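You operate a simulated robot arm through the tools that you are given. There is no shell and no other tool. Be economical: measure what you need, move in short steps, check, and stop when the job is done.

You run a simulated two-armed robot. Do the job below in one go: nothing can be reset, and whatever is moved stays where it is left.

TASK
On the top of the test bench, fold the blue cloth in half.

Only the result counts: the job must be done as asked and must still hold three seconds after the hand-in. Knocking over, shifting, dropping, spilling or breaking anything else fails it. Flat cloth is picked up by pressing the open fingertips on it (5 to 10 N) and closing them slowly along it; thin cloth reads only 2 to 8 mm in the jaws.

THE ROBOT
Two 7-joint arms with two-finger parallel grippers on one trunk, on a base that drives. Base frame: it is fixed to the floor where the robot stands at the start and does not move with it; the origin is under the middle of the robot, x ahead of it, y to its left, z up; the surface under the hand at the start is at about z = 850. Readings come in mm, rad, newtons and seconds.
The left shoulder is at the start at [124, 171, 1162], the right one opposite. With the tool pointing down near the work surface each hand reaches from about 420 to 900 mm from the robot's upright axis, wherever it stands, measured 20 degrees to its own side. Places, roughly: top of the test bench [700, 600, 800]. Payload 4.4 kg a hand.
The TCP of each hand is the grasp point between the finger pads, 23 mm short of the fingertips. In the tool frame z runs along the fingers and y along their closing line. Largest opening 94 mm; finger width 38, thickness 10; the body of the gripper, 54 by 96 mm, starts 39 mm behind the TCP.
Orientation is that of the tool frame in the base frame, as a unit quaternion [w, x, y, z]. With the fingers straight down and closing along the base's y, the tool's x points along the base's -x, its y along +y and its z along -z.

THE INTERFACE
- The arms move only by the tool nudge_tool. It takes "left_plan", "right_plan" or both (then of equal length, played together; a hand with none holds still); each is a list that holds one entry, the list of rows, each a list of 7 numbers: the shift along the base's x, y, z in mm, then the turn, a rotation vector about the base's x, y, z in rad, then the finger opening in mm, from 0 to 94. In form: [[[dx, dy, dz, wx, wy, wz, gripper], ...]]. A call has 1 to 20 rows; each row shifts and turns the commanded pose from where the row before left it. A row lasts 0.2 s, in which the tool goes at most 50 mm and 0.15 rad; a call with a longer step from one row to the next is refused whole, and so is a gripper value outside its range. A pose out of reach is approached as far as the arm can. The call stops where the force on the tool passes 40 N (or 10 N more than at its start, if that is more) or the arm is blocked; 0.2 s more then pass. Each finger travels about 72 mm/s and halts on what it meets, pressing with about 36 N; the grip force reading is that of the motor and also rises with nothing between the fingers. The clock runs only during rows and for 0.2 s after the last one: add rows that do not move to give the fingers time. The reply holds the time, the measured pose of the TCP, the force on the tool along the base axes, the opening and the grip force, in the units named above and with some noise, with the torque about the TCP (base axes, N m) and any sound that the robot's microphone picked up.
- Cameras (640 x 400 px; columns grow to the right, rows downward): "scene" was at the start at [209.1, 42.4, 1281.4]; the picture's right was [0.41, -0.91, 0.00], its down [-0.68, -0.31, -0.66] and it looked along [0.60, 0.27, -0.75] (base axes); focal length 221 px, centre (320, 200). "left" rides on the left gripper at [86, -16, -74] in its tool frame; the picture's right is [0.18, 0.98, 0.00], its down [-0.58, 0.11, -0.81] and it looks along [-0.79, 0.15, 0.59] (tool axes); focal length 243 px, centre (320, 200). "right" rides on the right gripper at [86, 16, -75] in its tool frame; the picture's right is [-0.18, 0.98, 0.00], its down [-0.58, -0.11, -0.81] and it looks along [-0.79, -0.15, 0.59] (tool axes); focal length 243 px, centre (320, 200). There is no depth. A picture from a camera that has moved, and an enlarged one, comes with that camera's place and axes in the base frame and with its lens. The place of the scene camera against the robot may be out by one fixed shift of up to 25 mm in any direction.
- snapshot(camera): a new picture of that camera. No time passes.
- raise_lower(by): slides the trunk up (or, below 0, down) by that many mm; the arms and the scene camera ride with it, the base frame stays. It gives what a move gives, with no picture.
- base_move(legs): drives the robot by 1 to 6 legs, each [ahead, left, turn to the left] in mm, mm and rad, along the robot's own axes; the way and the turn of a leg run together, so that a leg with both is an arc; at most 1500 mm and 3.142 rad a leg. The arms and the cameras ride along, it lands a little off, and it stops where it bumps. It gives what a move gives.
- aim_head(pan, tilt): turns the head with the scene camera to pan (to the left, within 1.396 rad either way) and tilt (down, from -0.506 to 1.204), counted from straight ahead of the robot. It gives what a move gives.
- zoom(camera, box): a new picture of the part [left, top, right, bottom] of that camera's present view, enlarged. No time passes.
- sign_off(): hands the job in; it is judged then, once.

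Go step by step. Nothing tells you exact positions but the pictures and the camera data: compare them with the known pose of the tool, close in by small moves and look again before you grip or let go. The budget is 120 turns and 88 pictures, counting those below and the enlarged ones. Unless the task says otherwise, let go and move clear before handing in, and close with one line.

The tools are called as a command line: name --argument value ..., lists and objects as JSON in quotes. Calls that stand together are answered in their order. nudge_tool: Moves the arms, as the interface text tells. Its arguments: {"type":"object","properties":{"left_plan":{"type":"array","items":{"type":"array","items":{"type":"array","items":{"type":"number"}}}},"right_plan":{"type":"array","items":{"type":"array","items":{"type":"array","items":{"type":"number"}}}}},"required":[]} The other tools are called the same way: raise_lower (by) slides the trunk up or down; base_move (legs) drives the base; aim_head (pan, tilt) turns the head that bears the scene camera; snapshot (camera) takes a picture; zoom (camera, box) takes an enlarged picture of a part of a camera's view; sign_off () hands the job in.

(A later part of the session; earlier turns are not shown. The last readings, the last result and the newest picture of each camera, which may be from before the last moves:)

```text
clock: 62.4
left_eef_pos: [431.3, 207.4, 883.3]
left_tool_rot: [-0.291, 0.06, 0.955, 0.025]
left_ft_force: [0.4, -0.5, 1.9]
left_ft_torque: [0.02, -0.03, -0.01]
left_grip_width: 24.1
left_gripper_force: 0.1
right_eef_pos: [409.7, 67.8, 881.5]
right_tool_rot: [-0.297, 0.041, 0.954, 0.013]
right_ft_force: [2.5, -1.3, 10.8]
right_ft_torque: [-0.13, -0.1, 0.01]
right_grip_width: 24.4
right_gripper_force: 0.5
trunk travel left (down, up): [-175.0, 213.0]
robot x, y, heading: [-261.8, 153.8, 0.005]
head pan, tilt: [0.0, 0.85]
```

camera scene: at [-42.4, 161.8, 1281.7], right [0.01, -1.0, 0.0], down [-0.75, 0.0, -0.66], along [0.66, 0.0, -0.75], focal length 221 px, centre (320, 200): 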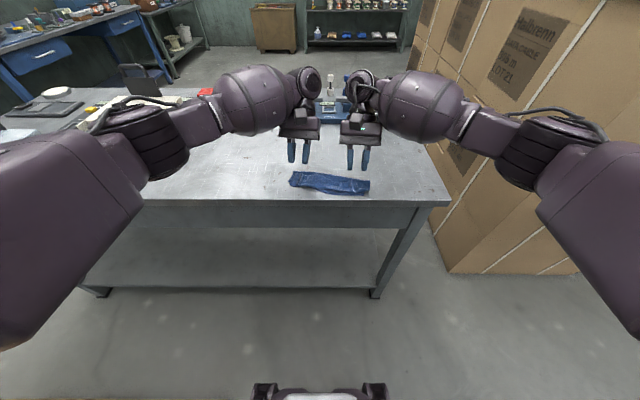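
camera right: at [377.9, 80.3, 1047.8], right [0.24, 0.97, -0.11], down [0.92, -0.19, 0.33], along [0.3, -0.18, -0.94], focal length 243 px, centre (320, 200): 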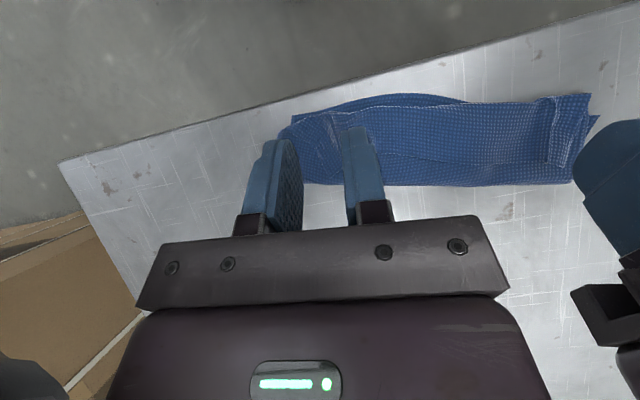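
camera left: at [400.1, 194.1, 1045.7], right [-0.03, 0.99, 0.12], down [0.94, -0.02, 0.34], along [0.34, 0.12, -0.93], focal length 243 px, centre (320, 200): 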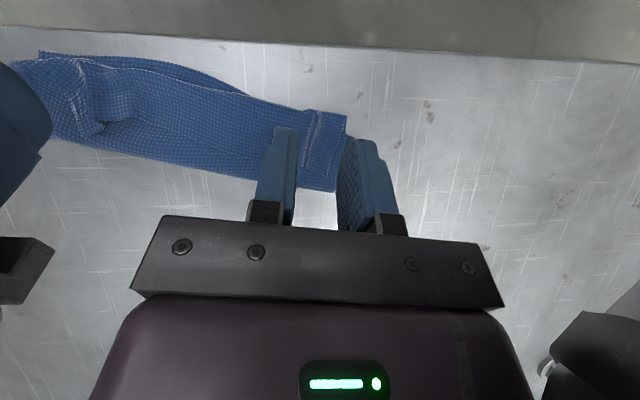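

Right is at 10.8 N and left at about 2 N. I'll balance them and close slowly.

nudge_tool --left_plan '[[[0, 0, -0.7, 0, 0, 0, 24], [0, 0, 0, 0, 0, 0, 22], [0, 0, 0, 0, 0, 0, 20], [0, 0, 0, 0, 0, 0, 18], [0, 0, 0, 0, 0, 0, 16], [0, 0, 0, 0, 0, 0, 14], [0, 0, 0, 0, 0, 0, 12], [0, 0, 0, 0, 0, 0, 10], [0, 0, 0, 0, 0, 0, 8], [0, 0, 0, 0, 0, 0, 6], [0, 0, 0, 0, 0, 0, 4], [0, 0, 0, 0, 0, 0, 2], [0, 0, 0, 0, 0, 0, 0], [0, 0, 0, 0, 0, 0, 0], [0, 0, 0, 0, 0, 0, 0]]]' --right_plan '[[[0, 0, 0.5, 0, 0, 0, 24], [0, 0, 0, 0, 0, 0, 22], [0, 0, 0, 0, 0, 0, 20], [0, 0, 0, 0, 0, 0, 18], [0, 0, 0, 0, 0, 0, 16], [0, 0, 0, 0, 0, 0, 14], [0, 0, 0, 0, 0, 0, 12], [0, 0, 0, 0, 0, 0, 10], [0, 0, 0, 0, 0, 0, 8], [0, 0, 0, 0, 0, 0, 6], [0, 0, 0, 0, 0, 0, 4], [0, 0, 0, 0, 0, 0, 2], [0, 0, 0, 0, 0, 0, 0], [0, 0, 0, 0, 0, 0, 0], [0, 0, 0, 0, 0, 0, 0]]]'

snapshot --camera "left"

snapshot --camera "right"

```text
clock: 65.6
left_eef_pos: [430.9, 208.0, 880.6]
left_tool_rot: [-0.29, 0.059, 0.955, 0.025]
left_ft_force: [0.5, -0.1, 3.9]
left_ft_torque: [0.04, 0.0, 0.03]
left_grip_width: 2.3
left_gripper_force: 35.9
right_eef_pos: [408.1, 68.7, 880.8]
right_tool_rot: [-0.298, 0.041, 0.953, 0.013]
right_ft_force: [0.0, -0.6, 13.5]
right_ft_torque: [-0.08, -0.03, -0.02]
right_grip_width: 1.8
right_gripper_force: 36.3
trunk travel left (down, up): [-175.0, 213.0]
robot x, y, heading: [-258.0, 152.9, 0.001]
head pan, tilt: [0.0, 0.85]
```

```text
30 pictures are left
camera left: at [398.7, 193.3, 992.1], right [-0.03, 0.99, 0.12], down [0.94, -0.02, 0.35], along [0.34, 0.12, -0.93], focal length 243 px, centre (320, 200)
```

left: 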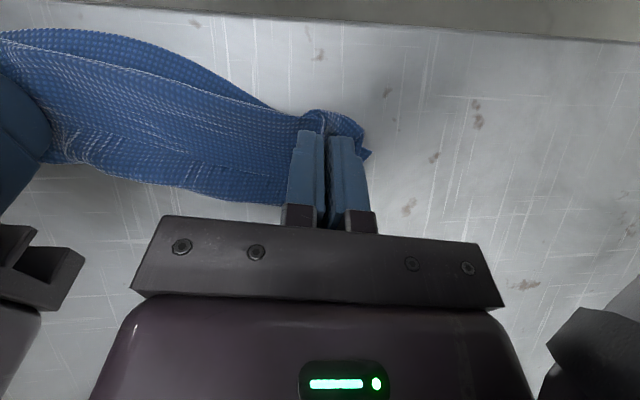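

```text
29 pictures are left
camera right: at [381.6, 87.7, 992.7], right [0.24, 0.97, -0.1], down [0.92, -0.19, 0.33], along [0.3, -0.18, -0.94], focal length 243 px, centre (320, 200)
```

right: 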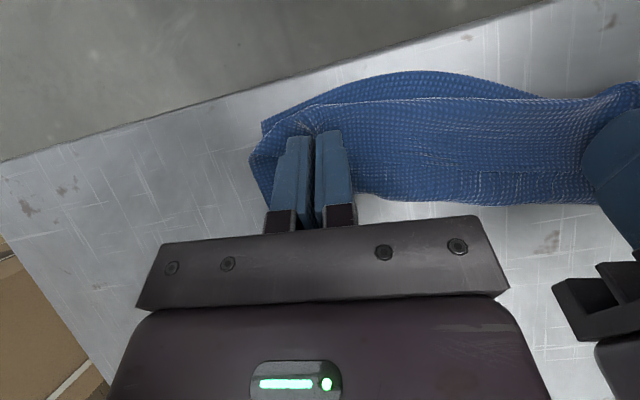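

Both hands read about 2 mm, so they hold cloth. I'll lift and move outwards to check that only the top edge comes.

nudge_tool --left_plan '[[[0, 0, 8, 0, 0, 0, 0], [2, 0, 15, 0, 0, 0, 0], [4, 0, 15, 0, 0, 0, 0], [8, -1, 15, 0, 0, 0, 0], [12, -1, 10, 0, 0, 0, 0], [15, -1, 5, 0, 0, 0, 0], [0, 0, 0, 0, 0, 0, 0]]]' --right_plan '[[[0, 0, 8, 0, 0, 0, 0], [2, 0, 15, 0, 0, 0, 0], [4, 0, 15, 0, 0, 0, 0], [8, -1, 15, 0, 0, 0, 0], [12, -1, 10, 0, 0, 0, 0], [15, -1, 5, 0, 0, 0, 0], [0, 0, 0, 0, 0, 0, 0]]]'

zoom --camera "scene" --box '[250, 120, 410, 220]'

```text
clock: 67.2
left_eef_pos: [472.4, 205.5, 948.3]
left_tool_rot: [-0.292, 0.058, 0.954, 0.023]
left_ft_force: [-0.8, -0.1, 1.3]
left_ft_torque: [-0.01, -0.02, 0.03]
left_grip_width: 2.4
left_gripper_force: 35.8
right_eef_pos: [450.5, 63.7, 949.7]
right_tool_rot: [-0.299, 0.042, 0.953, 0.013]
right_ft_force: [1.1, 0.0, 0.6]
right_ft_torque: [0.02, 0.0, 0.01]
right_grip_width: 2.0
right_gripper_force: 36.0
trunk travel left (down, up): [-175.0, 213.0]
robot x, y, heading: [-254.7, 150.3, 0.008]
head pan, tilt: [0.0, 0.85]
```

```text
4.00 times, centred on (330, 170) of scene
camera zoom: at [-41.6, 161.4, 1281.3], right [0.0, -1.0, 0.0], down [-0.75, 0.0, -0.66], along [0.66, 0.0, -0.75], focal length 884 px, centre (280, 320)
```

zoom: 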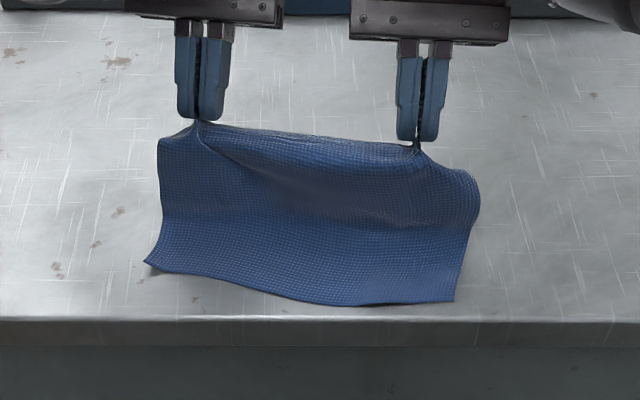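

Excellent: the far edge is held right at its rim, and the cloth has come up cleanly. The near corners are at about D [404,244] and C [370,36]. I'll pull out a little to straighten the lower half, then fold over while turning the hands.

nudge_tool --left_plan '[[[17, -6, 0, 0, 0, 0, 0], [17, -6, 0, 0, 0, 0, 0], [0, 0, 0, 0, 0, 0, 0], [-9.4, 1.5, 0.5, -0.02, -0.123, 0, 0], [-9.4, 1.5, 0.5, -0.02, -0.123, 0, 0], [-9.4, 1.5, 0.5, -0.02, -0.123, 0, 0], [-9.4, 1.5, 0.5, -0.02, -0.123, 0, 0], [-15, 2.45, -3, -0.02, -0.123, 0, 0], [-15, 2.45, -6, -0.02, -0.123, 0, 0], [-15, 2.45, -8.5, -0.02, -0.123, 0, 0], [-15, 2.45, -11, -0.02, -0.123, 0, 0], [0, 0, 0, 0, 0, 0, 0]]]' --right_plan '[[[17, -6, 0, 0, 0, 0, 0], [17, -6, 0, 0, 0, 0, 0], [0, 0, 0, 0, 0, 0, 0], [-9.4, 1.5, 0.5, -0.02, -0.123, 0, 0], [-9.4, 1.5, 0.5, -0.02, -0.123, 0, 0], [-9.4, 1.5, 0.5, -0.02, -0.123, 0, 0], [-9.4, 1.5, 0.5, -0.02, -0.123, 0, 0], [-15, 2.45, -3, -0.02, -0.123, 0, 0], [-15, 2.45, -6, -0.02, -0.123, 0, 0], [-15, 2.45, -8.5, -0.02, -0.123, 0, 0], [-15, 2.45, -11, -0.02, -0.123, 0, 0], [0, 0, 0, 0, 0, 0, 0]]]'

snapshot --camera "right"

snapshot --camera "left"

zoom --camera "scene" --box '[250, 120, 410, 220]'

```text
clock: 69.8
left_eef_pos: [390.7, 214.2, 921.7]
left_tool_rot: [0.2, 0.064, 0.977, -0.025]
left_ft_force: [0.5, -4.1, 0.3]
left_ft_torque: [-0.1, 0.04, 0.0]
left_grip_width: 2.2
left_gripper_force: 35.9
left hand out of reach, approached as far as the arm can: row 2
right_eef_pos: [385.7, 67.7, 920.9]
right_tool_rot: [0.191, 0.053, 0.979, -0.042]
right_ft_force: [0.0, 4.5, -0.8]
right_ft_torque: [0.15, 0.01, 0.07]
right_grip_width: 1.5
right_gripper_force: 35.8
trunk travel left (down, up): [-175.0, 213.0]
robot x, y, heading: [-255.3, 148.0, 0.003]
head pan, tilt: [0.0, 0.85]
```

```text
27 pictures are left
camera right: at [281.2, 100.1, 956.8], right [0.29, 0.96, 0.01], down [0.22, -0.08, 0.97], along [0.93, -0.28, -0.24], focal length 243 px, centre (320, 200)
```

right: 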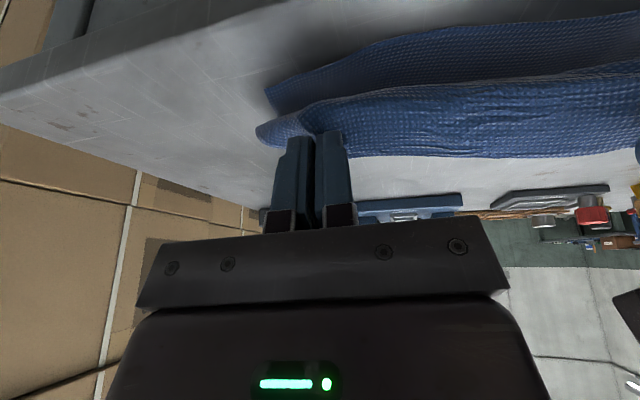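

```text
26 pictures are left
camera left: at [281.8, 213.9, 957.2], right [-0.04, 0.99, -0.09], down [0.23, 0.1, 0.97], along [0.97, 0.01, -0.23], focal length 243 px, centre (320, 200)
```

left: 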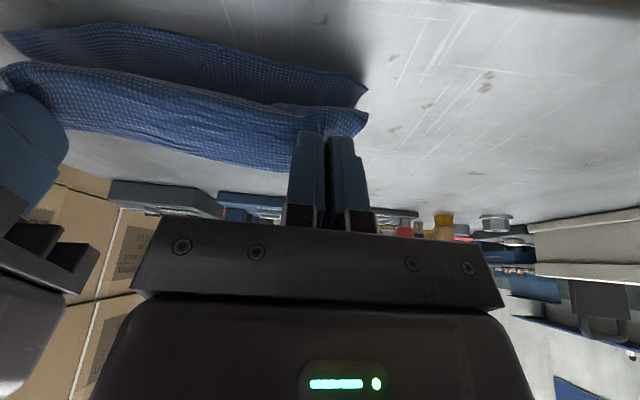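

```text
4.00 times, centred on (330, 170) of scene
camera zoom: at [-41.7, 161.2, 1281.4], right [0.0, -1.0, 0.0], down [-0.75, 0.0, -0.66], along [0.66, 0.0, -0.75], focal length 884 px, centre (280, 320)
```

zoom: 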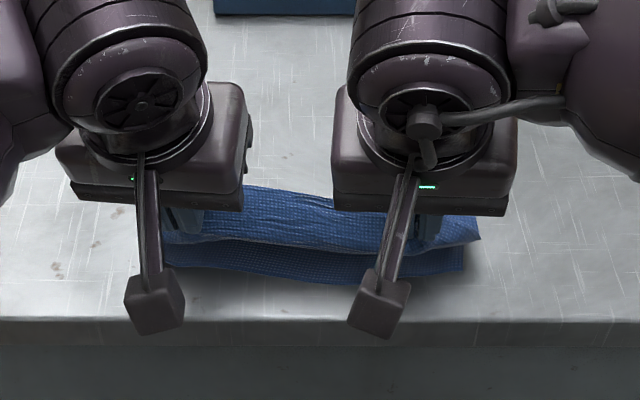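

The near edge now runs from about C [404,28] to D [413,238], and the held edge is parallel and just over it, with corners A/D and B/C lined up. I'll lower it with a slight outward shift and a bit more turn.

nudge_tool --left_plan '[[[2, 0.5, -9, -0.005, -0.1, 0, 0], [2, 0.5, -9, -0.005, -0.1, 0, 0], [2, 0.5, -9, -0.005, -0.1, 0, 0], [2, 0.5, -8, -0.005, -0.1, 0, 0], [0, 0, 0, 0, 0, 0, 0]]]' --right_plan '[[[2, 0.5, -9, -0.005, -0.1, 0, 0], [2, 0.5, -9, -0.005, -0.1, 0, 0], [2, 0.5, -9, -0.005, -0.1, 0, 0], [2, 0.5, -8, -0.005, -0.1, 0, 0], [0, 0, 0, 0, 0, 0, 0]]]'

snapshot --camera "right"

snapshot --camera "left"

```text
clock: 71.0
left_eef_pos: [399.4, 218.6, 888.6]
left_tool_rot: [0.391, 0.064, 0.918, -0.021]
left_ft_force: [-0.1, -4.7, -0.2]
left_ft_torque: [-0.11, 0.03, -0.09]
left_grip_width: 2.1
left_gripper_force: 36.6
right_eef_pos: [394.6, 71.3, 887.5]
right_tool_rot: [0.384, 0.058, 0.921, -0.04]
right_ft_force: [-0.9, 5.0, -0.4]
right_ft_torque: [0.1, 0.04, 0.11]
right_grip_width: 1.7
right_gripper_force: 36.4
trunk travel left (down, up): [-175.0, 213.0]
robot x, y, heading: [-256.6, 151.9, 0.004]
head pan, tilt: [0.0, 0.85]
```

```text
24 pictures are left
camera right: at [284.3, 103.1, 878.6], right [0.27, 0.96, 0.1], down [-0.17, -0.06, 0.98], along [0.95, -0.28, 0.15], focal length 243 px, centre (320, 200)
```

right: 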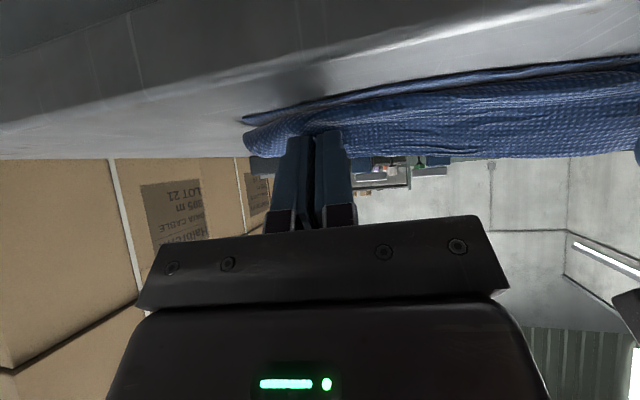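

```text
23 pictures are left
camera left: at [285.1, 217.1, 877.0], right [0.01, 0.99, -0.12], down [-0.16, 0.12, 0.98], along [0.99, 0.01, 0.16], focal length 243 px, centre (320, 200)
```

left: 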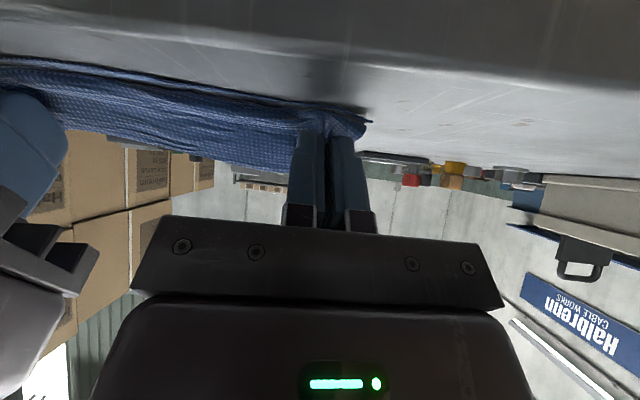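

The flap edge is just over the near edge, a few centimetres up. I'll lower the last bit with slightly more turn, open, and back straight out along the fingers.

nudge_tool --left_plan '[[[-2, 0, -3, -0.004, -0.08, 0, 0], [-2, 0, -2, -0.004, -0.08, 0, 0], [0, 0, 0, 0, 0, 0, 0]]]' --right_plan '[[[-2, 0, -3, -0.004, -0.08, 0, 0], [-2, 0, -2, -0.004, -0.08, 0, 0], [0, 0, 0, 0, 0, 0, 0]]]'

nudge_tool --left_plan '[[[0, 0, 0, 0, 0, 0, 5], [0, 0, 0, 0, 0, 0, 10], [0, 0, 0, 0, 0, 0, 16], [0, 0, 0, 0, 0, 0, 16], [-3, 0, 2, 0, 0, 0, 16], [-6, 0, 4, 0, 0, 0, 16], [-8, 0, 6, 0, 0, 0, 16], [-10, 0, 8, 0, 0, 0, 16], [-10, 0, 12, 0, 0, 0, 16], [0, 0, 0, 0, 0, 0, 16]]]' --right_plan '[[[0, 0, 0, 0, 0, 0, 5], [0, 0, 0, 0, 0, 0, 10], [0, 0, 0, 0, 0, 0, 16], [0, 0, 0, 0, 0, 0, 16], [-3, 0, 2, 0, 0, 0, 16], [-6, 0, 4, 0, 0, 0, 16], [-8, 0, 6, 0, 0, 0, 16], [-10, 0, 8, 0, 0, 0, 16], [-10, 0, 12, 0, 0, 0, 16], [0, 0, 0, 0, 0, 0, 16]]]'

snapshot --camera "right"

```text
clock: 71.8
left_eef_pos: [395.7, 217.8, 883.6]
left_tool_rot: [0.464, 0.065, 0.883, -0.019]
left_ft_force: [0.1, -4.2, -0.3]
left_ft_torque: [-0.05, 0.02, -0.08]
left_grip_width: 2.1
left_gripper_force: 35.7
right_eef_pos: [390.4, 71.5, 881.9]
right_tool_rot: [0.455, 0.06, 0.887, -0.039]
right_ft_force: [0.4, 4.2, 0.2]
right_ft_torque: [0.03, 0.0, 0.12]
right_grip_width: 1.6
right_gripper_force: 35.6
trunk travel left (down, up): [-175.0, 213.0]
robot x, y, heading: [-256.9, 148.3, 0.007]
head pan, tilt: [0.0, 0.85]
```

```text
clock: 74.0
left_eef_pos: [358.8, 218.6, 915.8]
left_tool_rot: [0.461, 0.064, 0.885, -0.019]
left_ft_force: [-0.1, -0.3, 0.3]
left_ft_torque: [0.04, 0.02, 0.01]
left_grip_width: 15.7
left_gripper_force: 0.1
right_eef_pos: [353.4, 70.6, 912.5]
right_tool_rot: [0.455, 0.06, 0.888, -0.039]
right_ft_force: [0.6, 0.2, -0.1]
right_ft_torque: [0.04, -0.03, 0.0]
right_grip_width: 15.9
right_gripper_force: 0.0
trunk travel left (down, up): [-175.0, 213.0]
robot x, y, heading: [-258.8, 153.5, 0.003]
head pan, tilt: [0.0, 0.85]
```

```text
22 pictures are left
camera right: at [246.6, 102.7, 887.3], right [0.25, 0.96, 0.13], down [-0.33, -0.05, 0.94], along [0.91, -0.28, 0.3], focal length 243 px, centre (320, 200)
```

right: 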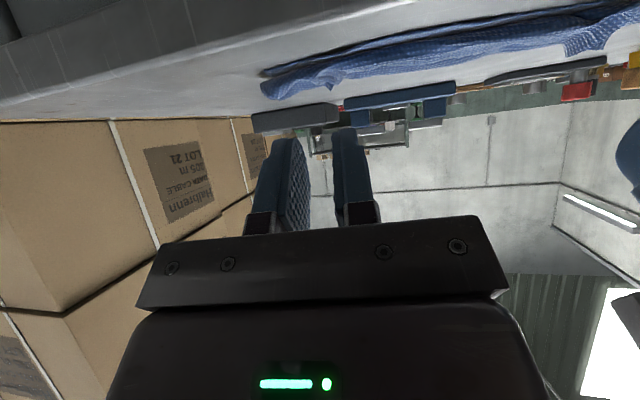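

The cloth is released. I'll raise the hands, turn them upright without coming closer to the body, and spread them to see.

nudge_tool --left_plan '[[[5, 0, 20, 0.005, 0.1, 0, 16], [5, 0, 20, 0.005, 0.1, 0, 16], [5, 0, 20, 0.005, 0.1, 0, 16], [5, 5, 15, 0.005, 0.1, 0, 16], [5, 15, 10, 0.005, 0.1, 0, 16], [5, 20, 5, 0.005, 0.1, 0, 16], [5, 20, 0, 0.005, 0.1, 0, 16], [5, 20, 0, 0.005, 0.1, 0, 16], [5, 20, 0, 0.005, 0.1, 0, 16], [0, 20, 0, 0, 0, 0, 16], [0, 0, 0, 0, 0, 0, 16]]]' --right_plan '[[[5, 0, 20, 0.005, 0.1, 0, 16], [5, 0, 20, 0.005, 0.1, 0, 16], [5, 0, 20, 0.005, 0.1, 0, 16], [5, -5, 15, 0.005, 0.1, 0, 16], [5, -15, 10, 0.005, 0.1, 0, 16], [5, -20, 5, 0.005, 0.1, 0, 16], [5, -20, 0, 0.005, 0.1, 0, 16], [5, -20, 0, 0.005, 0.1, 0, 16], [5, -10, 0, 0.005, 0.1, 0, 16], [0, 0, 0, 0, 0, 0, 16], [0, 0, 0, 0, 0, 0, 16]]]'

zoom --camera "scene" --box '[280, 150, 376, 210]'

```text
clock: 76.4
left_eef_pos: [402.5, 338.7, 1006.6]
left_tool_rot: [0.029, 0.06, 0.997, -0.026]
left_ft_force: [-0.1, 0.5, -0.1]
left_ft_torque: [0.01, -0.01, 0.01]
left_grip_width: 16.2
left_gripper_force: 0.1
right_eef_pos: [397.0, -19.4, 1003.1]
right_tool_rot: [0.023, 0.047, 0.998, -0.043]
right_ft_force: [0.6, 0.7, -0.1]
right_ft_torque: [0.01, -0.04, 0.04]
right_grip_width: 16.0
right_gripper_force: 0.1
trunk travel left (down, up): [-175.0, 213.0]
robot x, y, heading: [-256.5, 151.1, 0.006]
head pan, tilt: [0.0, 0.85]
```

```text
6.67 times, centred on (328, 180) of scene
camera zoom: at [-41.4, 161.1, 1281.3], right [0.0, -1.0, 0.0], down [-0.75, 0.0, -0.66], along [0.66, 0.0, -0.75], focal length 1474 px, centre (267, 333)
```

zoom: 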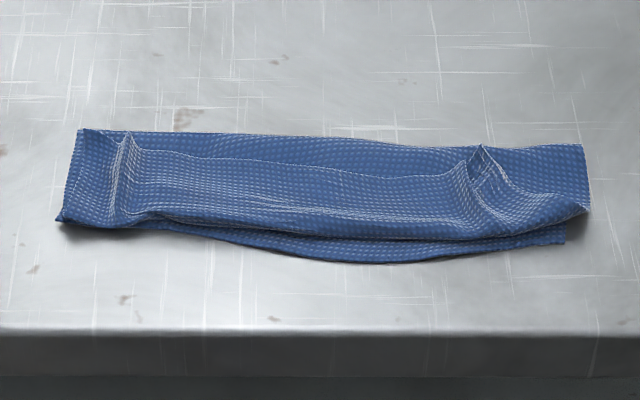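

The rim has folded back on top again, because the flap was slack when it came down and the crease sat too near. I'll redo it: take the rim once more, lay the cloth fully flat, then fold along a taut arc. First I move the base forward a little for reach.

base_move --legs '[[55, 0, 0]]'

```text
clock: 77.3
left_eef_pos: [460.5, 337.9, 1004.3]
left_tool_rot: [0.031, 0.06, 0.997, -0.026]
left_ft_force: [0.2, 0.2, -0.5]
left_ft_torque: [0.01, 0.03, 0.0]
left_grip_width: 16.3
left_gripper_force: 0.0
right_eef_pos: [455.1, -19.9, 1004.7]
right_tool_rot: [0.022, 0.047, 0.998, -0.043]
right_ft_force: [0.1, 0.2, -0.5]
right_ft_torque: [0.01, 0.0, -0.04]
right_grip_width: 15.9
right_gripper_force: 0.1
trunk travel left (down, up): [-175.0, 213.0]
robot x, y, heading: [-196.0, 147.8, 0.0]
head pan, tilt: [0.0, 0.85]
```

nudge_tool --left_plan '[[[-2.2, -17.9, -10, 0.012, 0.093, 0, 24], [-2.2, -17.9, -10, 0.012, 0.093, 0, 24], [-2.2, -17.9, -10, 0.012, 0.093, 0, 24], [-2.2, -17.9, -10, 0.012, 0.093, 0, 24], [-2.2, -17.9, -10, 0.012, 0.093, 0, 24], [-2.2, -17.9, -10, 0.012, 0.093, 0, 24], [-2.2, -17.9, -10, 0.012, 0.093, 0, 24], [0, 0, 0, 0, 0, 0, 24]]]' --right_plan '[[[-2.4, 11.7, -10, 0.018, 0.093, 0, 24], [-2.4, 11.7, -10, 0.018, 0.093, 0, 24], [-2.4, 11.7, -10, 0.018, 0.093, 0, 24], [-2.4, 11.7, -10, 0.018, 0.093, 0, 24], [-2.4, 11.7, -10, 0.018, 0.093, 0, 24], [-2.4, 11.7, -10, 0.018, 0.093, 0, 24], [-2.4, 11.7, -10, 0.018, 0.093, 0, 24], [0, 0, 0, 0, 0, 0, 24]]]'

zoom --camera "left" --box '[200, 80, 392, 200]'

zoom --camera "right" --box '[224, 80, 416, 200]'

```text
clock: 79.1
left_eef_pos: [442.9, 213.4, 935.7]
left_tool_rot: [-0.293, 0.05, 0.955, -0.003]
left_ft_force: [0.2, 0.0, -0.2]
left_ft_torque: [0.0, -0.01, 0.01]
left_grip_width: 23.9
left_gripper_force: 0.0
right_eef_pos: [436.3, 62.9, 935.1]
right_tool_rot: [-0.301, 0.033, 0.953, 0.006]
right_ft_force: [0.3, -0.1, -0.4]
right_ft_torque: [-0.02, -0.01, 0.0]
right_grip_width: 23.9
right_gripper_force: 0.1
trunk travel left (down, up): [-175.0, 213.0]
robot x, y, heading: [-201.9, 148.7, 0.011]
head pan, tilt: [0.0, 0.85]
```

```text
3.33 times, centred on (296, 140) of left
camera zoom: at [412.3, 203.1, 1047.0], right [-0.06, 1.0, 0.07], down [0.94, 0.03, 0.34], along [0.34, 0.09, -0.94], focal length 809 px, centre (400, 400)
```

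zoom: 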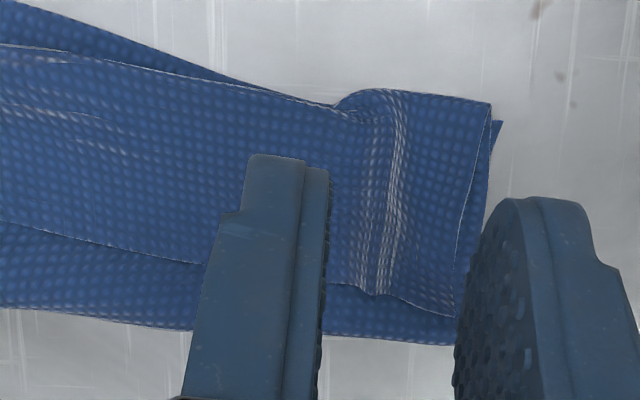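

```text
3.33 times, centred on (320, 140) of right
camera zoom: at [409.6, 82.4, 1046.3], right [0.21, 0.97, -0.11], down [0.93, -0.17, 0.33], along [0.3, -0.18, -0.94], focal length 809 px, centre (320, 400)
```

zoom: 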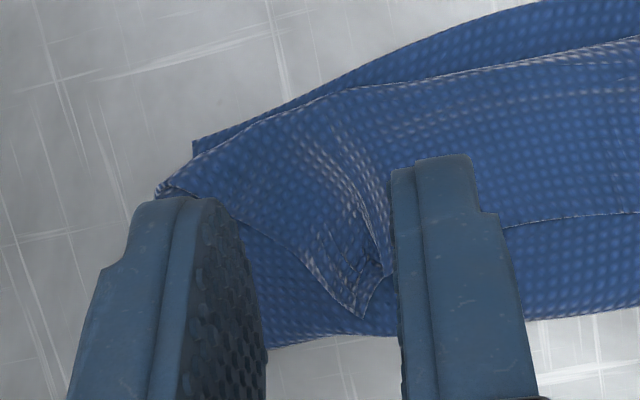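

The ridges are well placed again: left at y≈216, right at y≈67. I'll adjust and descend to contact.

nudge_tool --left_plan '[[[0, 2.5, -20, 0, 0, 0, 24], [0, 0, -20, 0, 0, 0, 24], [0, 0, -9, 0, 0, 0, 24], [0, 0, -2, 0, 0, 0, 24], [0, 0, -1, 0, 0, 0, 24], [0, 0, 0, 0, 0, 0, 24]]]' --right_plan '[[[2, 4, -20, 0, 0, 0, 24], [0, 0, -20, 0, 0, 0, 24], [0, 0, -9, 0, 0, 0, 24], [0, 0, -2, 0, 0, 0, 24], [0, 0, -1, 0, 0, 0, 24], [0, 0, 0, 0, 0, 0, 24]]]'

```text
clock: 80.5
left_eef_pos: [441.9, 214.7, 882.7]
left_tool_rot: [-0.293, 0.05, 0.955, -0.002]
left_ft_force: [-0.1, 0.9, 0.7]
left_ft_torque: [0.01, 0.01, 0.0]
left_grip_width: 23.9
left_gripper_force: 0.0
right_eef_pos: [437.9, 67.8, 882.7]
right_tool_rot: [-0.301, 0.033, 0.953, 0.007]
right_ft_force: [0.6, 0.0, 2.4]
right_ft_torque: [-0.04, 0.04, -0.02]
right_grip_width: 24.0
right_gripper_force: 0.1
trunk travel left (down, up): [-175.0, 213.0]
robot x, y, heading: [-197.8, 148.7, 0.003]
head pan, tilt: [0.0, 0.85]
```

nudge_tool --left_plan '[[[0, 0, -1.5, 0, 0, 0, 24], [0, 0, 0, 0, 0, 0, 22], [0, 0, 0, 0, 0, 0, 20], [0, 0, 0, 0, 0, 0, 18], [0, 0, 0, 0, 0, 0, 16], [0, 0, 0, 0, 0, 0, 14], [0, 0, 0, 0, 0, 0, 12], [0, 0, 0, 0, 0, 0, 10], [0, 0, 0, 0, 0, 0, 8], [0, 0, 0, 0, 0, 0, 6], [0, 0, 0, 0, 0, 0, 4], [0, 0, 0, 0, 0, 0, 2], [0, 0, 0, 0, 0, 0, 0], [0, 0, 0, 0, 0, 0, 0], [0, 0, 0, 0, 0, 0, 0]]]' --right_plan '[[[0, 0, -0.8, 0, 0, 0, 24], [0, 0, 0, 0, 0, 0, 22], [0, 0, 0, 0, 0, 0, 20], [0, 0, 0, 0, 0, 0, 18], [0, 0, 0, 0, 0, 0, 16], [0, 0, 0, 0, 0, 0, 14], [0, 0, 0, 0, 0, 0, 12], [0, 0, 0, 0, 0, 0, 10], [0, 0, 0, 0, 0, 0, 8], [0, 0, 0, 0, 0, 0, 6], [0, 0, 0, 0, 0, 0, 4], [0, 0, 0, 0, 0, 0, 2], [0, 0, 0, 0, 0, 0, 0], [0, 0, 0, 0, 0, 0, 0], [0, 0, 0, 0, 0, 0, 0]]]'

```text
clock: 83.7
left_eef_pos: [442.4, 216.2, 883.4]
left_tool_rot: [-0.292, 0.05, 0.955, -0.002]
left_ft_force: [0.2, -0.7, 5.8]
left_ft_torque: [0.05, -0.02, 0.02]
left_grip_width: 2.2
left_gripper_force: 36.1
right_eef_pos: [437.4, 66.5, 880.8]
right_tool_rot: [-0.3, 0.033, 0.953, 0.007]
right_ft_force: [0.2, -1.2, 11.3]
right_ft_torque: [-0.07, -0.05, -0.03]
right_grip_width: 1.3
right_gripper_force: 35.9
trunk travel left (down, up): [-175.0, 213.0]
robot x, y, heading: [-203.0, 151.6, -0.001]
head pan, tilt: [0.0, 0.85]
```

Both hold again (about 2 mm). I'll lift, carry the rim outwards and lay the cloth out flat without letting go.

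nudge_tool --left_plan '[[[4, 0, 17, 0, 0, 0, 0], [4, 0, 17, 0, 0, 0, 0], [4, 0, 17, 0, 0, 0, 0], [17, -1.2, 0, -0.004, -0.06, 0, 0], [17, -1.2, 0, -0.004, -0.06, 0, 0], [17, -1.2, 0, -0.004, -0.06, 0, 0], [17, -1.2, 0, -0.004, -0.06, 0, 0], [17, -1.2, 0, -0.004, -0.06, 0, 0], [7, -0.8, -14, 0, 0, 0, 0], [7, -0.8, -14, 0, 0, 0, 0], [7, -0.8, -14, 0, 0, 0, 0], [0, 0, 0, 0, 0, 0, 0]]]' --right_plan '[[[4, 0, 17, 0, 0, 0, 0], [4, 0, 17, 0, 0, 0, 0], [4, 0, 17, 0, 0, 0, 0], [17, -1.2, 0, -0.004, -0.06, 0, 0], [17, -1.2, 0, -0.004, -0.06, 0, 0], [17, -1.2, 0, -0.004, -0.06, 0, 0], [17, -1.2, 0, -0.004, -0.06, 0, 0], [17, -1.2, 0, -0.004, -0.06, 0, 0], [7, -0.8, -14, 0, 0, 0, 0], [7, -0.8, -14, 0, 0, 0, 0], [7, -0.8, -14, 0, 0, 0, 0], [0, 0, 0, 0, 0, 0, 0]]]'

zoom --camera "scene" --box '[250, 120, 410, 220]'

```text
clock: 86.3
left_eef_pos: [561.6, 205.0, 890.8]
left_tool_rot: [-0.145, 0.053, 0.988, -0.005]
left_ft_force: [1.3, 0.3, 0.2]
left_ft_torque: [-0.01, 0.01, -0.04]
left_grip_width: 2.3
left_gripper_force: 36.2
right_eef_pos: [557.3, 58.1, 890.6]
right_tool_rot: [-0.153, 0.033, 0.988, 0.0]
right_ft_force: [-0.3, 0.9, 0.3]
right_ft_torque: [-0.02, -0.02, -0.02]
right_grip_width: 0.3
right_gripper_force: 35.6
trunk travel left (down, up): [-175.0, 213.0]
robot x, y, heading: [-203.9, 150.5, 0.009]
head pan, tilt: [0.0, 0.85]
```

```text
4.00 times, centred on (330, 170) of scene
camera zoom: at [13.5, 161.5, 1281.6], right [0.0, -1.0, 0.0], down [-0.75, 0.0, -0.66], along [0.66, 0.0, -0.75], focal length 884 px, centre (280, 320)
```

zoom: 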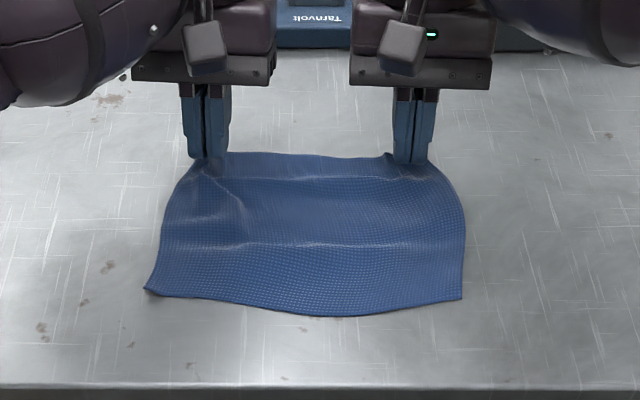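

The cloth is nearly flat again, but the right hand has slipped off (0.3 mm). The left still holds. I'll raise and open the right hand and look for its corner.

nudge_tool --right_plan '[[[0, 0, 10, 0, 0, 0, 0], [0, 0, 10, 0, 0, 0, 24], [0, 0, 0, 0, 0, 0, 26], [0, 0, 0, 0, 0, 0, 26]]]'

zoom --camera "right" --box '[200, 50, 440, 200]'

```text
clock: 87.3
left_eef_pos: [562.3, 206.3, 891.3]
left_tool_rot: [-0.146, 0.053, 0.988, -0.004]
left_ft_force: [0.8, 0.0, -0.4]
left_ft_torque: [-0.01, -0.01, -0.02]
left_grip_width: 2.2
left_gripper_force: 36.0
right_eef_pos: [556.8, 57.7, 910.2]
right_tool_rot: [-0.155, 0.034, 0.987, 0.002]
right_ft_force: [0.1, -0.3, -0.1]
right_ft_torque: [0.03, 0.0, 0.0]
right_grip_width: 26.1
right_gripper_force: 0.1
trunk travel left (down, up): [-175.0, 213.0]
robot x, y, heading: [-200.4, 152.6, 0.005]
head pan, tilt: [0.0, 0.85]
```

```text
2.67 times, centred on (320, 125) of right
camera zoom: at [498.3, 79.1, 1008.4], right [0.24, 0.97, -0.06], down [0.79, -0.16, 0.59], along [0.56, -0.19, -0.8], focal length 647 px, centre (320, 400)
```

zoom: 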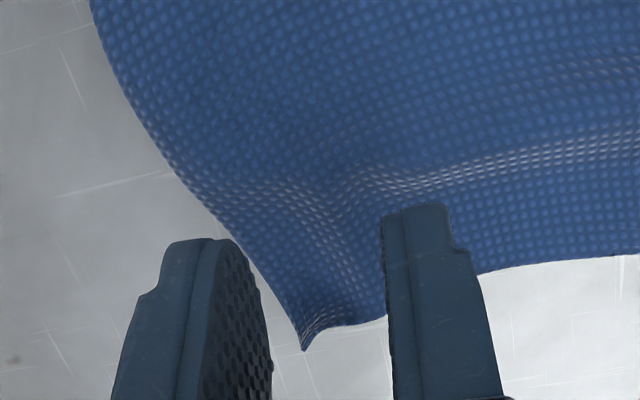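

Corner B is at [589,42], and this side is flat. I'll regrip about 10 mm inside the edge at y≈62.

nudge_tool --right_plan '[[[7, 4, -10, 0, 0, 0, 26], [0, 0, -12, 0, 0, 0, 26], [0, 0, -4, 0, 0, 0, 26], [0, 0, -2, 0, 0, 0, 26], [0, 0, 0, 0, 0, 0, 26]]]'

```text
clock: 88.5
left_eef_pos: [560.5, 206.0, 891.3]
left_tool_rot: [-0.146, 0.052, 0.988, -0.005]
left_ft_force: [0.6, -0.5, 1.1]
left_ft_torque: [0.04, -0.02, 0.0]
left_grip_width: 2.4
left_gripper_force: 36.3
right_eef_pos: [562.6, 60.4, 882.0]
right_tool_rot: [-0.154, 0.035, 0.987, 0.001]
right_ft_force: [-0.8, -0.1, -0.1]
right_ft_torque: [0.03, 0.0, 0.01]
right_grip_width: 26.0
right_gripper_force: 0.0
trunk travel left (down, up): [-175.0, 213.0]
robot x, y, heading: [-200.4, 145.1, -0.001]
head pan, tilt: [0.0, 0.85]
```

nudge_tool --right_plan '[[[0, 0, -2, 0, 0, 0, 26], [0, 0, -1, 0, 0, 0, 26], [0, 0, 0, 0, 0, 0, 26]]]'

```text
clock: 89.3
left_eef_pos: [561.0, 206.0, 890.4]
left_tool_rot: [-0.147, 0.052, 0.988, -0.005]
left_ft_force: [-0.8, 0.2, 0.4]
left_ft_torque: [0.0, 0.01, -0.01]
left_grip_width: 2.3
left_gripper_force: 36.1
right_eef_pos: [562.9, 61.9, 878.7]
right_tool_rot: [-0.154, 0.034, 0.987, 0.001]
right_ft_force: [-0.2, 0.1, 2.2]
right_ft_torque: [0.0, 0.0, -0.01]
right_grip_width: 26.0
right_gripper_force: 0.1
trunk travel left (down, up): [-175.0, 213.0]
robot x, y, heading: [-199.7, 148.3, 0.001]
head pan, tilt: [0.0, 0.85]
```

Contact at 2 N. I'll press about 1 mm more and close slowly.

nudge_tool --right_plan '[[[0, 0, -1.1, 0, 0, 0, 26], [0, 0, 0, 0, 0, 0, 24], [0, 0, 0, 0, 0, 0, 22], [0, 0, 0, 0, 0, 0, 20], [0, 0, 0, 0, 0, 0, 18], [0, 0, 0, 0, 0, 0, 16], [0, 0, 0, 0, 0, 0, 14], [0, 0, 0, 0, 0, 0, 12], [0, 0, 0, 0, 0, 0, 10], [0, 0, 0, 0, 0, 0, 8], [0, 0, 0, 0, 0, 0, 6], [0, 0, 0, 0, 0, 0, 4], [0, 0, 0, 0, 0, 0, 2], [0, 0, 0, 0, 0, 0, 0], [0, 0, 0, 0, 0, 0, 0], [0, 0, 0, 0, 0, 0, 0]]]'

zoom --camera "right" --box '[200, 50, 440, 200]'

```text
clock: 92.7
left_eef_pos: [560.9, 206.8, 890.7]
left_tool_rot: [-0.145, 0.053, 0.988, -0.004]
left_ft_force: [0.5, -1.6, -0.1]
left_ft_torque: [-0.04, 0.02, 0.01]
left_grip_width: 2.1
left_gripper_force: 36.2
right_eef_pos: [563.1, 62.6, 878.7]
right_tool_rot: [-0.155, 0.035, 0.987, 0.002]
right_ft_force: [0.3, 1.6, 11.6]
right_ft_torque: [0.02, -0.1, 0.01]
right_grip_width: 2.0
right_gripper_force: 35.4
trunk travel left (down, up): [-175.0, 213.0]
robot x, y, heading: [-203.8, 148.5, 0.004]
head pan, tilt: [0.0, 0.85]
```

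```text
2.67 times, centred on (320, 125) of right
camera zoom: at [504.5, 83.9, 976.9], right [0.24, 0.97, -0.06], down [0.79, -0.16, 0.59], along [0.56, -0.19, -0.8], focal length 647 px, centre (320, 400)
```

zoom: 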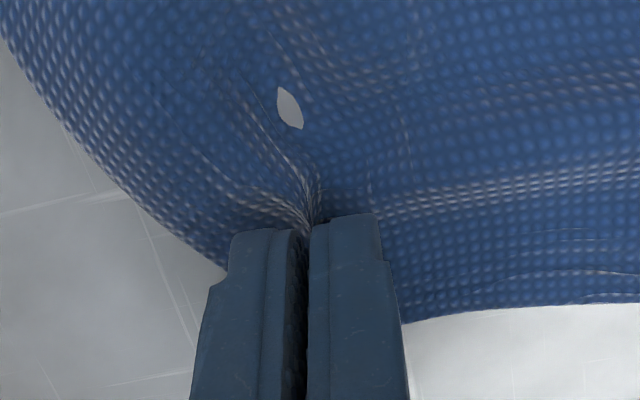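

The right hand holds, but about 20 mm inside the edge. A grip nearer the rim folds better, so I'll retake it 10 mm further out on the same ridge.

nudge_tool --right_plan '[[[0, 0, 0, 0, 0, 0, 10], [0, 0, 0, 0, 0, 0, 22], [0, 0, 8, 0, 0, 0, 24], [5, 0, 2, 0, 0, 0, 24], [5, 0, 0, 0, 0, 0, 24], [0, 0, -5, 0, 0, 0, 24], [0, 0, -4, 0, 0, 0, 24], [0, 0, 0, 0, 0, 0, 24]]]'

zoom --camera "right" --box '[200, 50, 440, 200]'

```text
clock: 94.5
left_eef_pos: [562.0, 205.7, 890.2]
left_tool_rot: [-0.147, 0.052, 0.988, -0.004]
left_ft_force: [0.5, 0.3, 0.2]
left_ft_torque: [0.02, 0.01, 0.01]
left_grip_width: 2.2
left_gripper_force: 35.3
right_eef_pos: [574.6, 63.0, 879.6]
right_tool_rot: [-0.154, 0.033, 0.987, 0.001]
right_ft_force: [0.0, 0.3, -0.6]
right_ft_torque: [-0.01, -0.03, 0.01]
right_grip_width: 23.9
right_gripper_force: 0.0
trunk travel left (down, up): [-175.0, 213.0]
robot x, y, heading: [-203.3, 155.0, 0.004]
head pan, tilt: [0.0, 0.85]
```

```text
2.67 times, centred on (320, 125) of right
camera zoom: at [515.5, 83.6, 977.4], right [0.24, 0.97, -0.06], down [0.79, -0.16, 0.59], along [0.56, -0.19, -0.8], focal length 647 px, centre (320, 400)
```

zoom: 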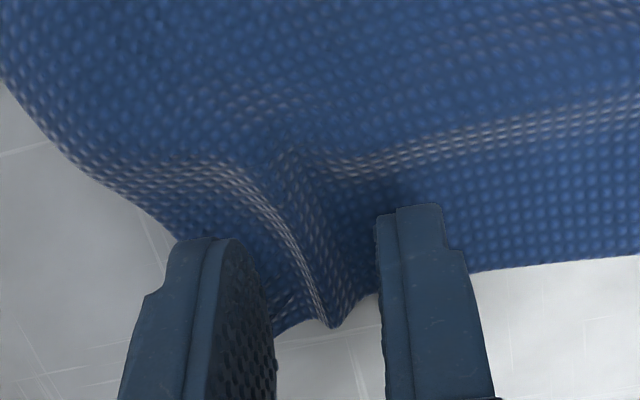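

The ridge sits squarely between the fingers with the rim at x≈580. I'll press lightly and close.

nudge_tool --right_plan '[[[0, 0, -2, 0, 0, 0, 24], [0, 0, -0.8, 0, 0, 0, 24], [0, 0, 0, 0, 0, 0, 22], [0, 0, 0, 0, 0, 0, 20], [0, 0, 0, 0, 0, 0, 18], [0, 0, 0, 0, 0, 0, 16], [0, 0, 0, 0, 0, 0, 14], [0, 0, 0, 0, 0, 0, 12], [0, 0, 0, 0, 0, 0, 10], [0, 0, 0, 0, 0, 0, 8], [0, 0, 0, 0, 0, 0, 6], [0, 0, 0, 0, 0, 0, 4], [0, 0, 0, 0, 0, 0, 2], [0, 0, 0, 0, 0, 0, 0], [0, 0, 0, 0, 0, 0, 0], [0, 0, 0, 0, 0, 0, 0]]]'

```text
clock: 97.9
left_eef_pos: [561.0, 205.3, 892.1]
left_tool_rot: [-0.146, 0.053, 0.988, -0.004]
left_ft_force: [0.3, -0.3, 0.4]
left_ft_torque: [-0.01, 0.04, -0.02]
left_grip_width: 2.4
left_gripper_force: 35.8
right_eef_pos: [573.1, 61.8, 877.8]
right_tool_rot: [-0.153, 0.034, 0.988, 0.001]
right_ft_force: [0.6, -1.2, 17.6]
right_ft_torque: [-0.1, -0.2, -0.04]
right_grip_width: 2.0
right_gripper_force: 36.2
trunk travel left (down, up): [-175.0, 213.0]
robot x, y, heading: [-203.1, 151.7, 0.005]
head pan, tilt: [0.0, 0.85]
```

Both hold now. I'll take up the slack on the left side and re-measure the near edge.

nudge_tool --left_plan '[[[6, 0, 0, 0, 0, 0, 0], [6, 0, 0, 0, 0, 0, 0], [4, 0, 0, 0, 0, 0, 0], [0, 0, 0, 0, 0, 0, 0]]]' --right_plan '[[[0, 0, 4, 0, 0, 0, 0], [0, 0, 4, 0, 0, 0, 0], [0, 0, 4, 0, 0, 0, 0], [0, 0, 0, 0, 0, 0, 0]]]'

zoom --camera "scene" --box '[250, 120, 410, 220]'

```text
clock: 98.9
left_eef_pos: [575.5, 206.8, 891.8]
left_tool_rot: [-0.147, 0.053, 0.988, -0.003]
left_ft_force: [-0.4, -0.6, 1.0]
left_ft_torque: [-0.06, 0.0, 0.03]
left_grip_width: 2.2
left_gripper_force: 36.0
right_eef_pos: [571.8, 63.5, 888.0]
right_tool_rot: [-0.155, 0.035, 0.987, 0.001]
right_ft_force: [0.5, 0.4, 0.2]
right_ft_torque: [0.0, 0.02, 0.02]
right_grip_width: 2.0
right_gripper_force: 36.1
trunk travel left (down, up): [-175.0, 213.0]
robot x, y, heading: [-202.7, 148.7, 0.002]
head pan, tilt: [0.0, 0.85]
```

```text
4.00 times, centred on (330, 170) of scene
camera zoom: at [14.3, 161.5, 1281.2], right [0.0, -1.0, 0.0], down [-0.75, 0.0, -0.66], along [0.66, 0.0, -0.75], focal length 884 px, centre (280, 320)
```

zoom: 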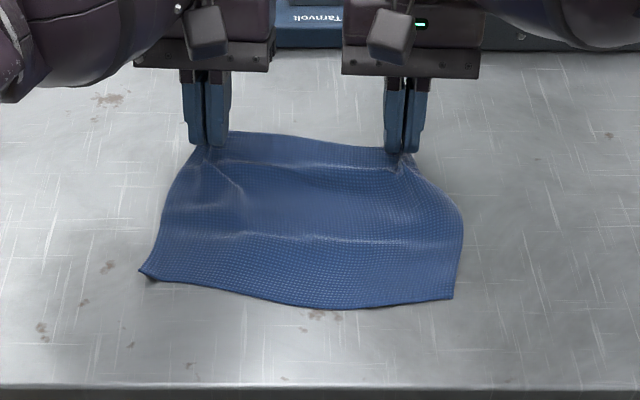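

The cloth is nearly flat and both hands hold near the rim. The near edge runs from C [428,38] to D [448,247]. I'll now fold along a circle about the middle line, keeping the flap straight, and stop above the near edge.

nudge_tool --left_plan '[[[-2, 0, 17, 0, 0, 0, 0], [-2, 0, 17, 0, 0, 0, 0], [-14.6, 0.2, 8.5, -0.0095, -0.0995, 0, 0], [-14.6, 0.2, 8.5, -0.0095, -0.0995, 0, 0], [-14.5, 0.2, 1.5, -0.0095, -0.0995, 0, 0], [-14.5, 0.2, 1.5, -0.0095, -0.0995, 0, 0], [-14.2, 0.2, -3.8, -0.0095, -0.0995, 0, 0], [-14.2, 0.2, -3.8, -0.0095, -0.0995, 0, 0], [-11.5, 1.1, -7.5, -0.0095, -0.0995, 0, 0], [-11.5, 1.1, -7.5, -0.0095, -0.0995, 0, 0], [0, 0, 0, 0, 0, 0, 0]]]' --right_plan '[[[-6, 0.5, 17, 0, 0, 0, 0], [-6, 0.5, 17, 0, 0, 0, 0], [-14.6, 0.2, 8.5, -0.0095, -0.0995, 0, 0], [-14.6, 0.2, 8.5, -0.0095, -0.0995, 0, 0], [-14.5, 0.2, 1.5, -0.0095, -0.0995, 0, 0], [-14.5, 0.2, 1.5, -0.0095, -0.0995, 0, 0], [-14.2, 0.2, -3.8, -0.0095, -0.0995, 0, 0], [-14.2, 0.2, -3.8, -0.0095, -0.0995, 0, 0], [-11.5, 1.1, -7.5, -0.0095, -0.0995, 0, 0], [-11.5, 1.1, -7.5, -0.0095, -0.0995, 0, 0], [0, 0, 0, 0, 0, 0, 0]]]'

snapshot --camera "right"

snapshot --camera "left"

```text
clock: 101.3
left_eef_pos: [461.4, 209.2, 924.8]
left_tool_rot: [0.251, 0.055, 0.966, -0.02]
left_ft_force: [-0.6, -0.1, 0.9]
left_ft_torque: [0.0, -0.01, -0.03]
left_grip_width: 2.1
left_gripper_force: 35.8
right_eef_pos: [451.0, 66.5, 919.5]
right_tool_rot: [0.242, 0.038, 0.969, -0.022]
right_ft_force: [-0.5, 0.4, -0.8]
right_ft_torque: [0.04, -0.04, 0.03]
right_grip_width: 1.8
right_gripper_force: 35.7
trunk travel left (down, up): [-175.0, 213.0]
robot x, y, heading: [-199.0, 149.9, 0.002]
head pan, tilt: [0.0, 0.85]
```

```text
13 pictures are left
camera right: at [342.2, 93.0, 944.9], right [0.24, 0.97, 0.06], down [0.13, -0.1, 0.99], along [0.96, -0.23, -0.15], focal length 243 px, centre (320, 200)
```

right: 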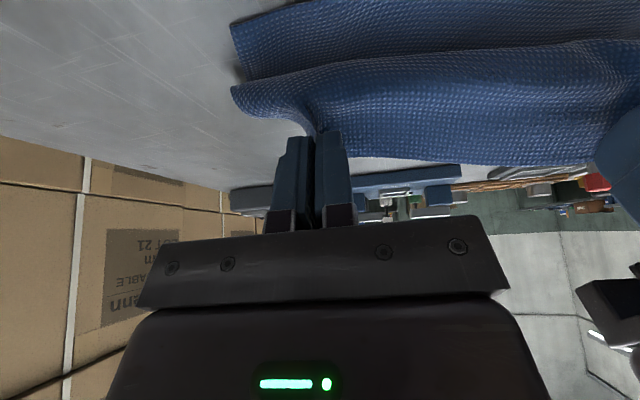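

```text
12 pictures are left
camera left: at [350.5, 206.4, 946.6], right [-0.04, 0.99, -0.1], down [0.13, 0.11, 0.99], along [0.99, 0.03, -0.13], focal length 243 px, centre (320, 200)
```

left: 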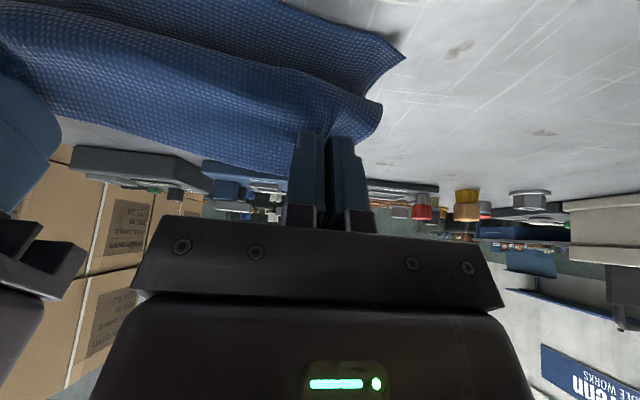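

The near corners are at C [424,39] and D [458,245]. The right side has more slack and sits a little too far right, so I'll correct that while lowering, and finish with a pull to keep the flap taut.

nudge_tool --left_plan '[[[-4.5, 2.2, -10.4, -0.008, -0.075, 0, 0], [-4.5, 2.2, -10.4, -0.008, -0.075, 0, 0], [-5.2, 2.2, -9.5, -0.008, -0.075, 0, 0], [-5.2, 2.2, -9.5, -0.008, -0.075, 0, 0], [-6, 0, 0, 0, 0, 0, 0], [0, 0, 0, 0, 0, 0, 0]]]' --right_plan '[[[-11, 2.2, -9, -0.008, -0.075, 0, 0], [-11, 2.2, -9, -0.008, -0.075, 0, 0], [-5.2, 2.2, -9, -0.008, -0.075, 0, 0], [-5.2, 2.2, -9, -0.008, -0.075, 0, 0], [-6, 0, 0, 0, 0, 0, 0], [0, 0, 0, 0, 0, 0, 0]]]'

snapshot --camera "right"

snapshot --camera "left"

```text
clock: 102.7
left_eef_pos: [438.4, 219.8, 883.0]
left_tool_rot: [0.392, 0.054, 0.918, -0.028]
left_ft_force: [-1.6, -2.2, -0.1]
left_ft_torque: [0.02, -0.02, -0.04]
left_grip_width: 2.2
left_gripper_force: 35.8
right_eef_pos: [412.8, 74.0, 883.3]
right_tool_rot: [0.384, 0.036, 0.922, -0.03]
right_ft_force: [-0.2, 3.0, 0.6]
right_ft_torque: [0.03, -0.04, 0.06]
right_grip_width: 1.7
right_gripper_force: 35.9
trunk travel left (down, up): [-175.0, 213.0]
robot x, y, heading: [-204.7, 152.2, 0.004]
head pan, tilt: [0.0, 0.85]
```

```text
11 pictures are left
camera right: at [301.7, 102.5, 874.7], right [0.22, 0.97, 0.1], down [-0.17, -0.06, 0.98], along [0.96, -0.23, 0.15], focal length 243 px, centre (320, 200)
```

right: 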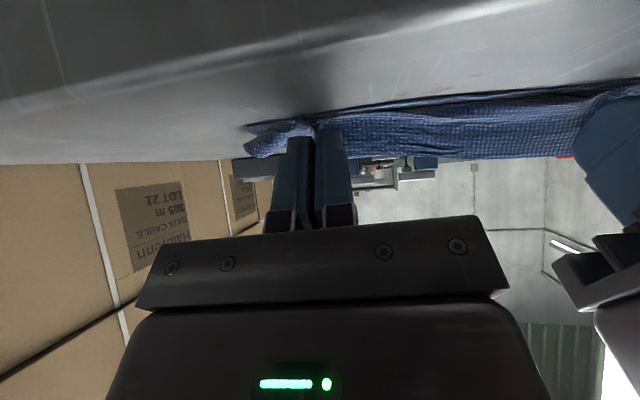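

```text
10 pictures are left
camera left: at [324.1, 216.7, 871.4], right [-0.01, 0.99, -0.14], down [-0.17, 0.14, 0.98], along [0.99, 0.03, 0.16], focal length 243 px, centre (320, 200)
```

left: 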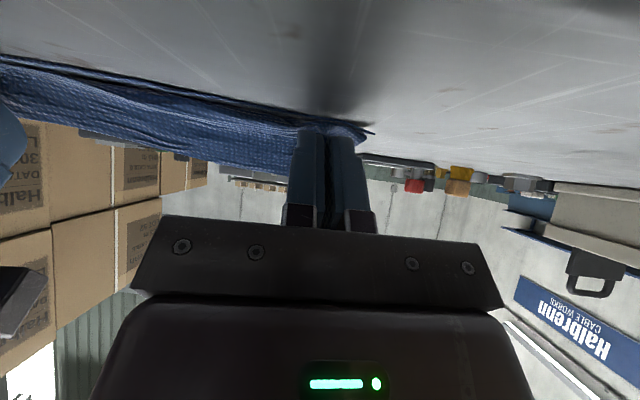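

Nearly down. To stop the rim flopping back, I'll pull the flap taut a further 14 mm towards the near edge and turn the fingers further over before letting go.

nudge_tool --left_plan '[[[-5, 0, 0, -0.01, -0.08, 0, 0], [-5, 0, 0, -0.01, -0.08, 0, 0], [-4, 0, 0, -0.01, -0.08, 0, 0], [0, 0, 0, 0, 0, 0, 0]]]' --right_plan '[[[-5, 0, 0, -0.01, -0.08, 0, 0], [-5, 0, 0, -0.01, -0.08, 0, 0], [-4, 0, 0, -0.01, -0.08, 0, 0], [0, 0, 0, 0, 0, 0, 0]]]'

zoom --camera "right" --box '[200, 60, 520, 260]'

```text
clock: 103.7
left_eef_pos: [424.1, 219.4, 882.7]
left_tool_rot: [0.501, 0.051, 0.863, -0.034]
left_ft_force: [-0.1, -2.3, -0.3]
left_ft_torque: [0.01, -0.02, -0.05]
left_grip_width: 2.1
left_gripper_force: 36.0
right_eef_pos: [398.3, 75.9, 882.8]
right_tool_rot: [0.492, 0.033, 0.869, -0.039]
right_ft_force: [0.7, 2.5, -0.1]
right_ft_torque: [0.03, 0.0, 0.05]
right_grip_width: 1.8
right_gripper_force: 35.8
trunk travel left (down, up): [-175.0, 213.0]
robot x, y, heading: [-200.8, 151.3, 0.005]
head pan, tilt: [0.0, 0.85]
```

```text
2.00 times, centred on (360, 160) of right
camera zoom: at [293.2, 101.1, 846.9], right [0.19, 0.97, 0.12], down [-0.4, -0.04, 0.92], along [0.9, -0.22, 0.38], focal length 485 px, centre (240, 280)
```

zoom: 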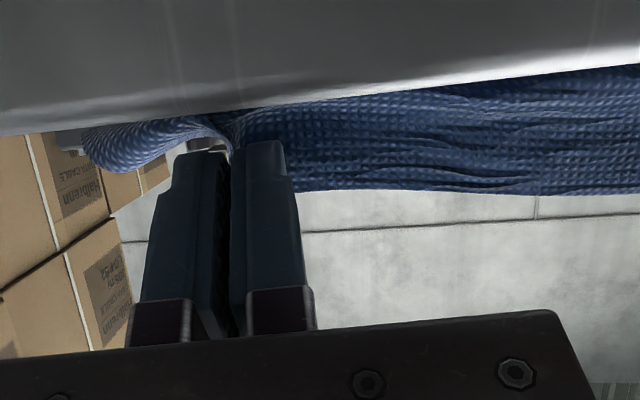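

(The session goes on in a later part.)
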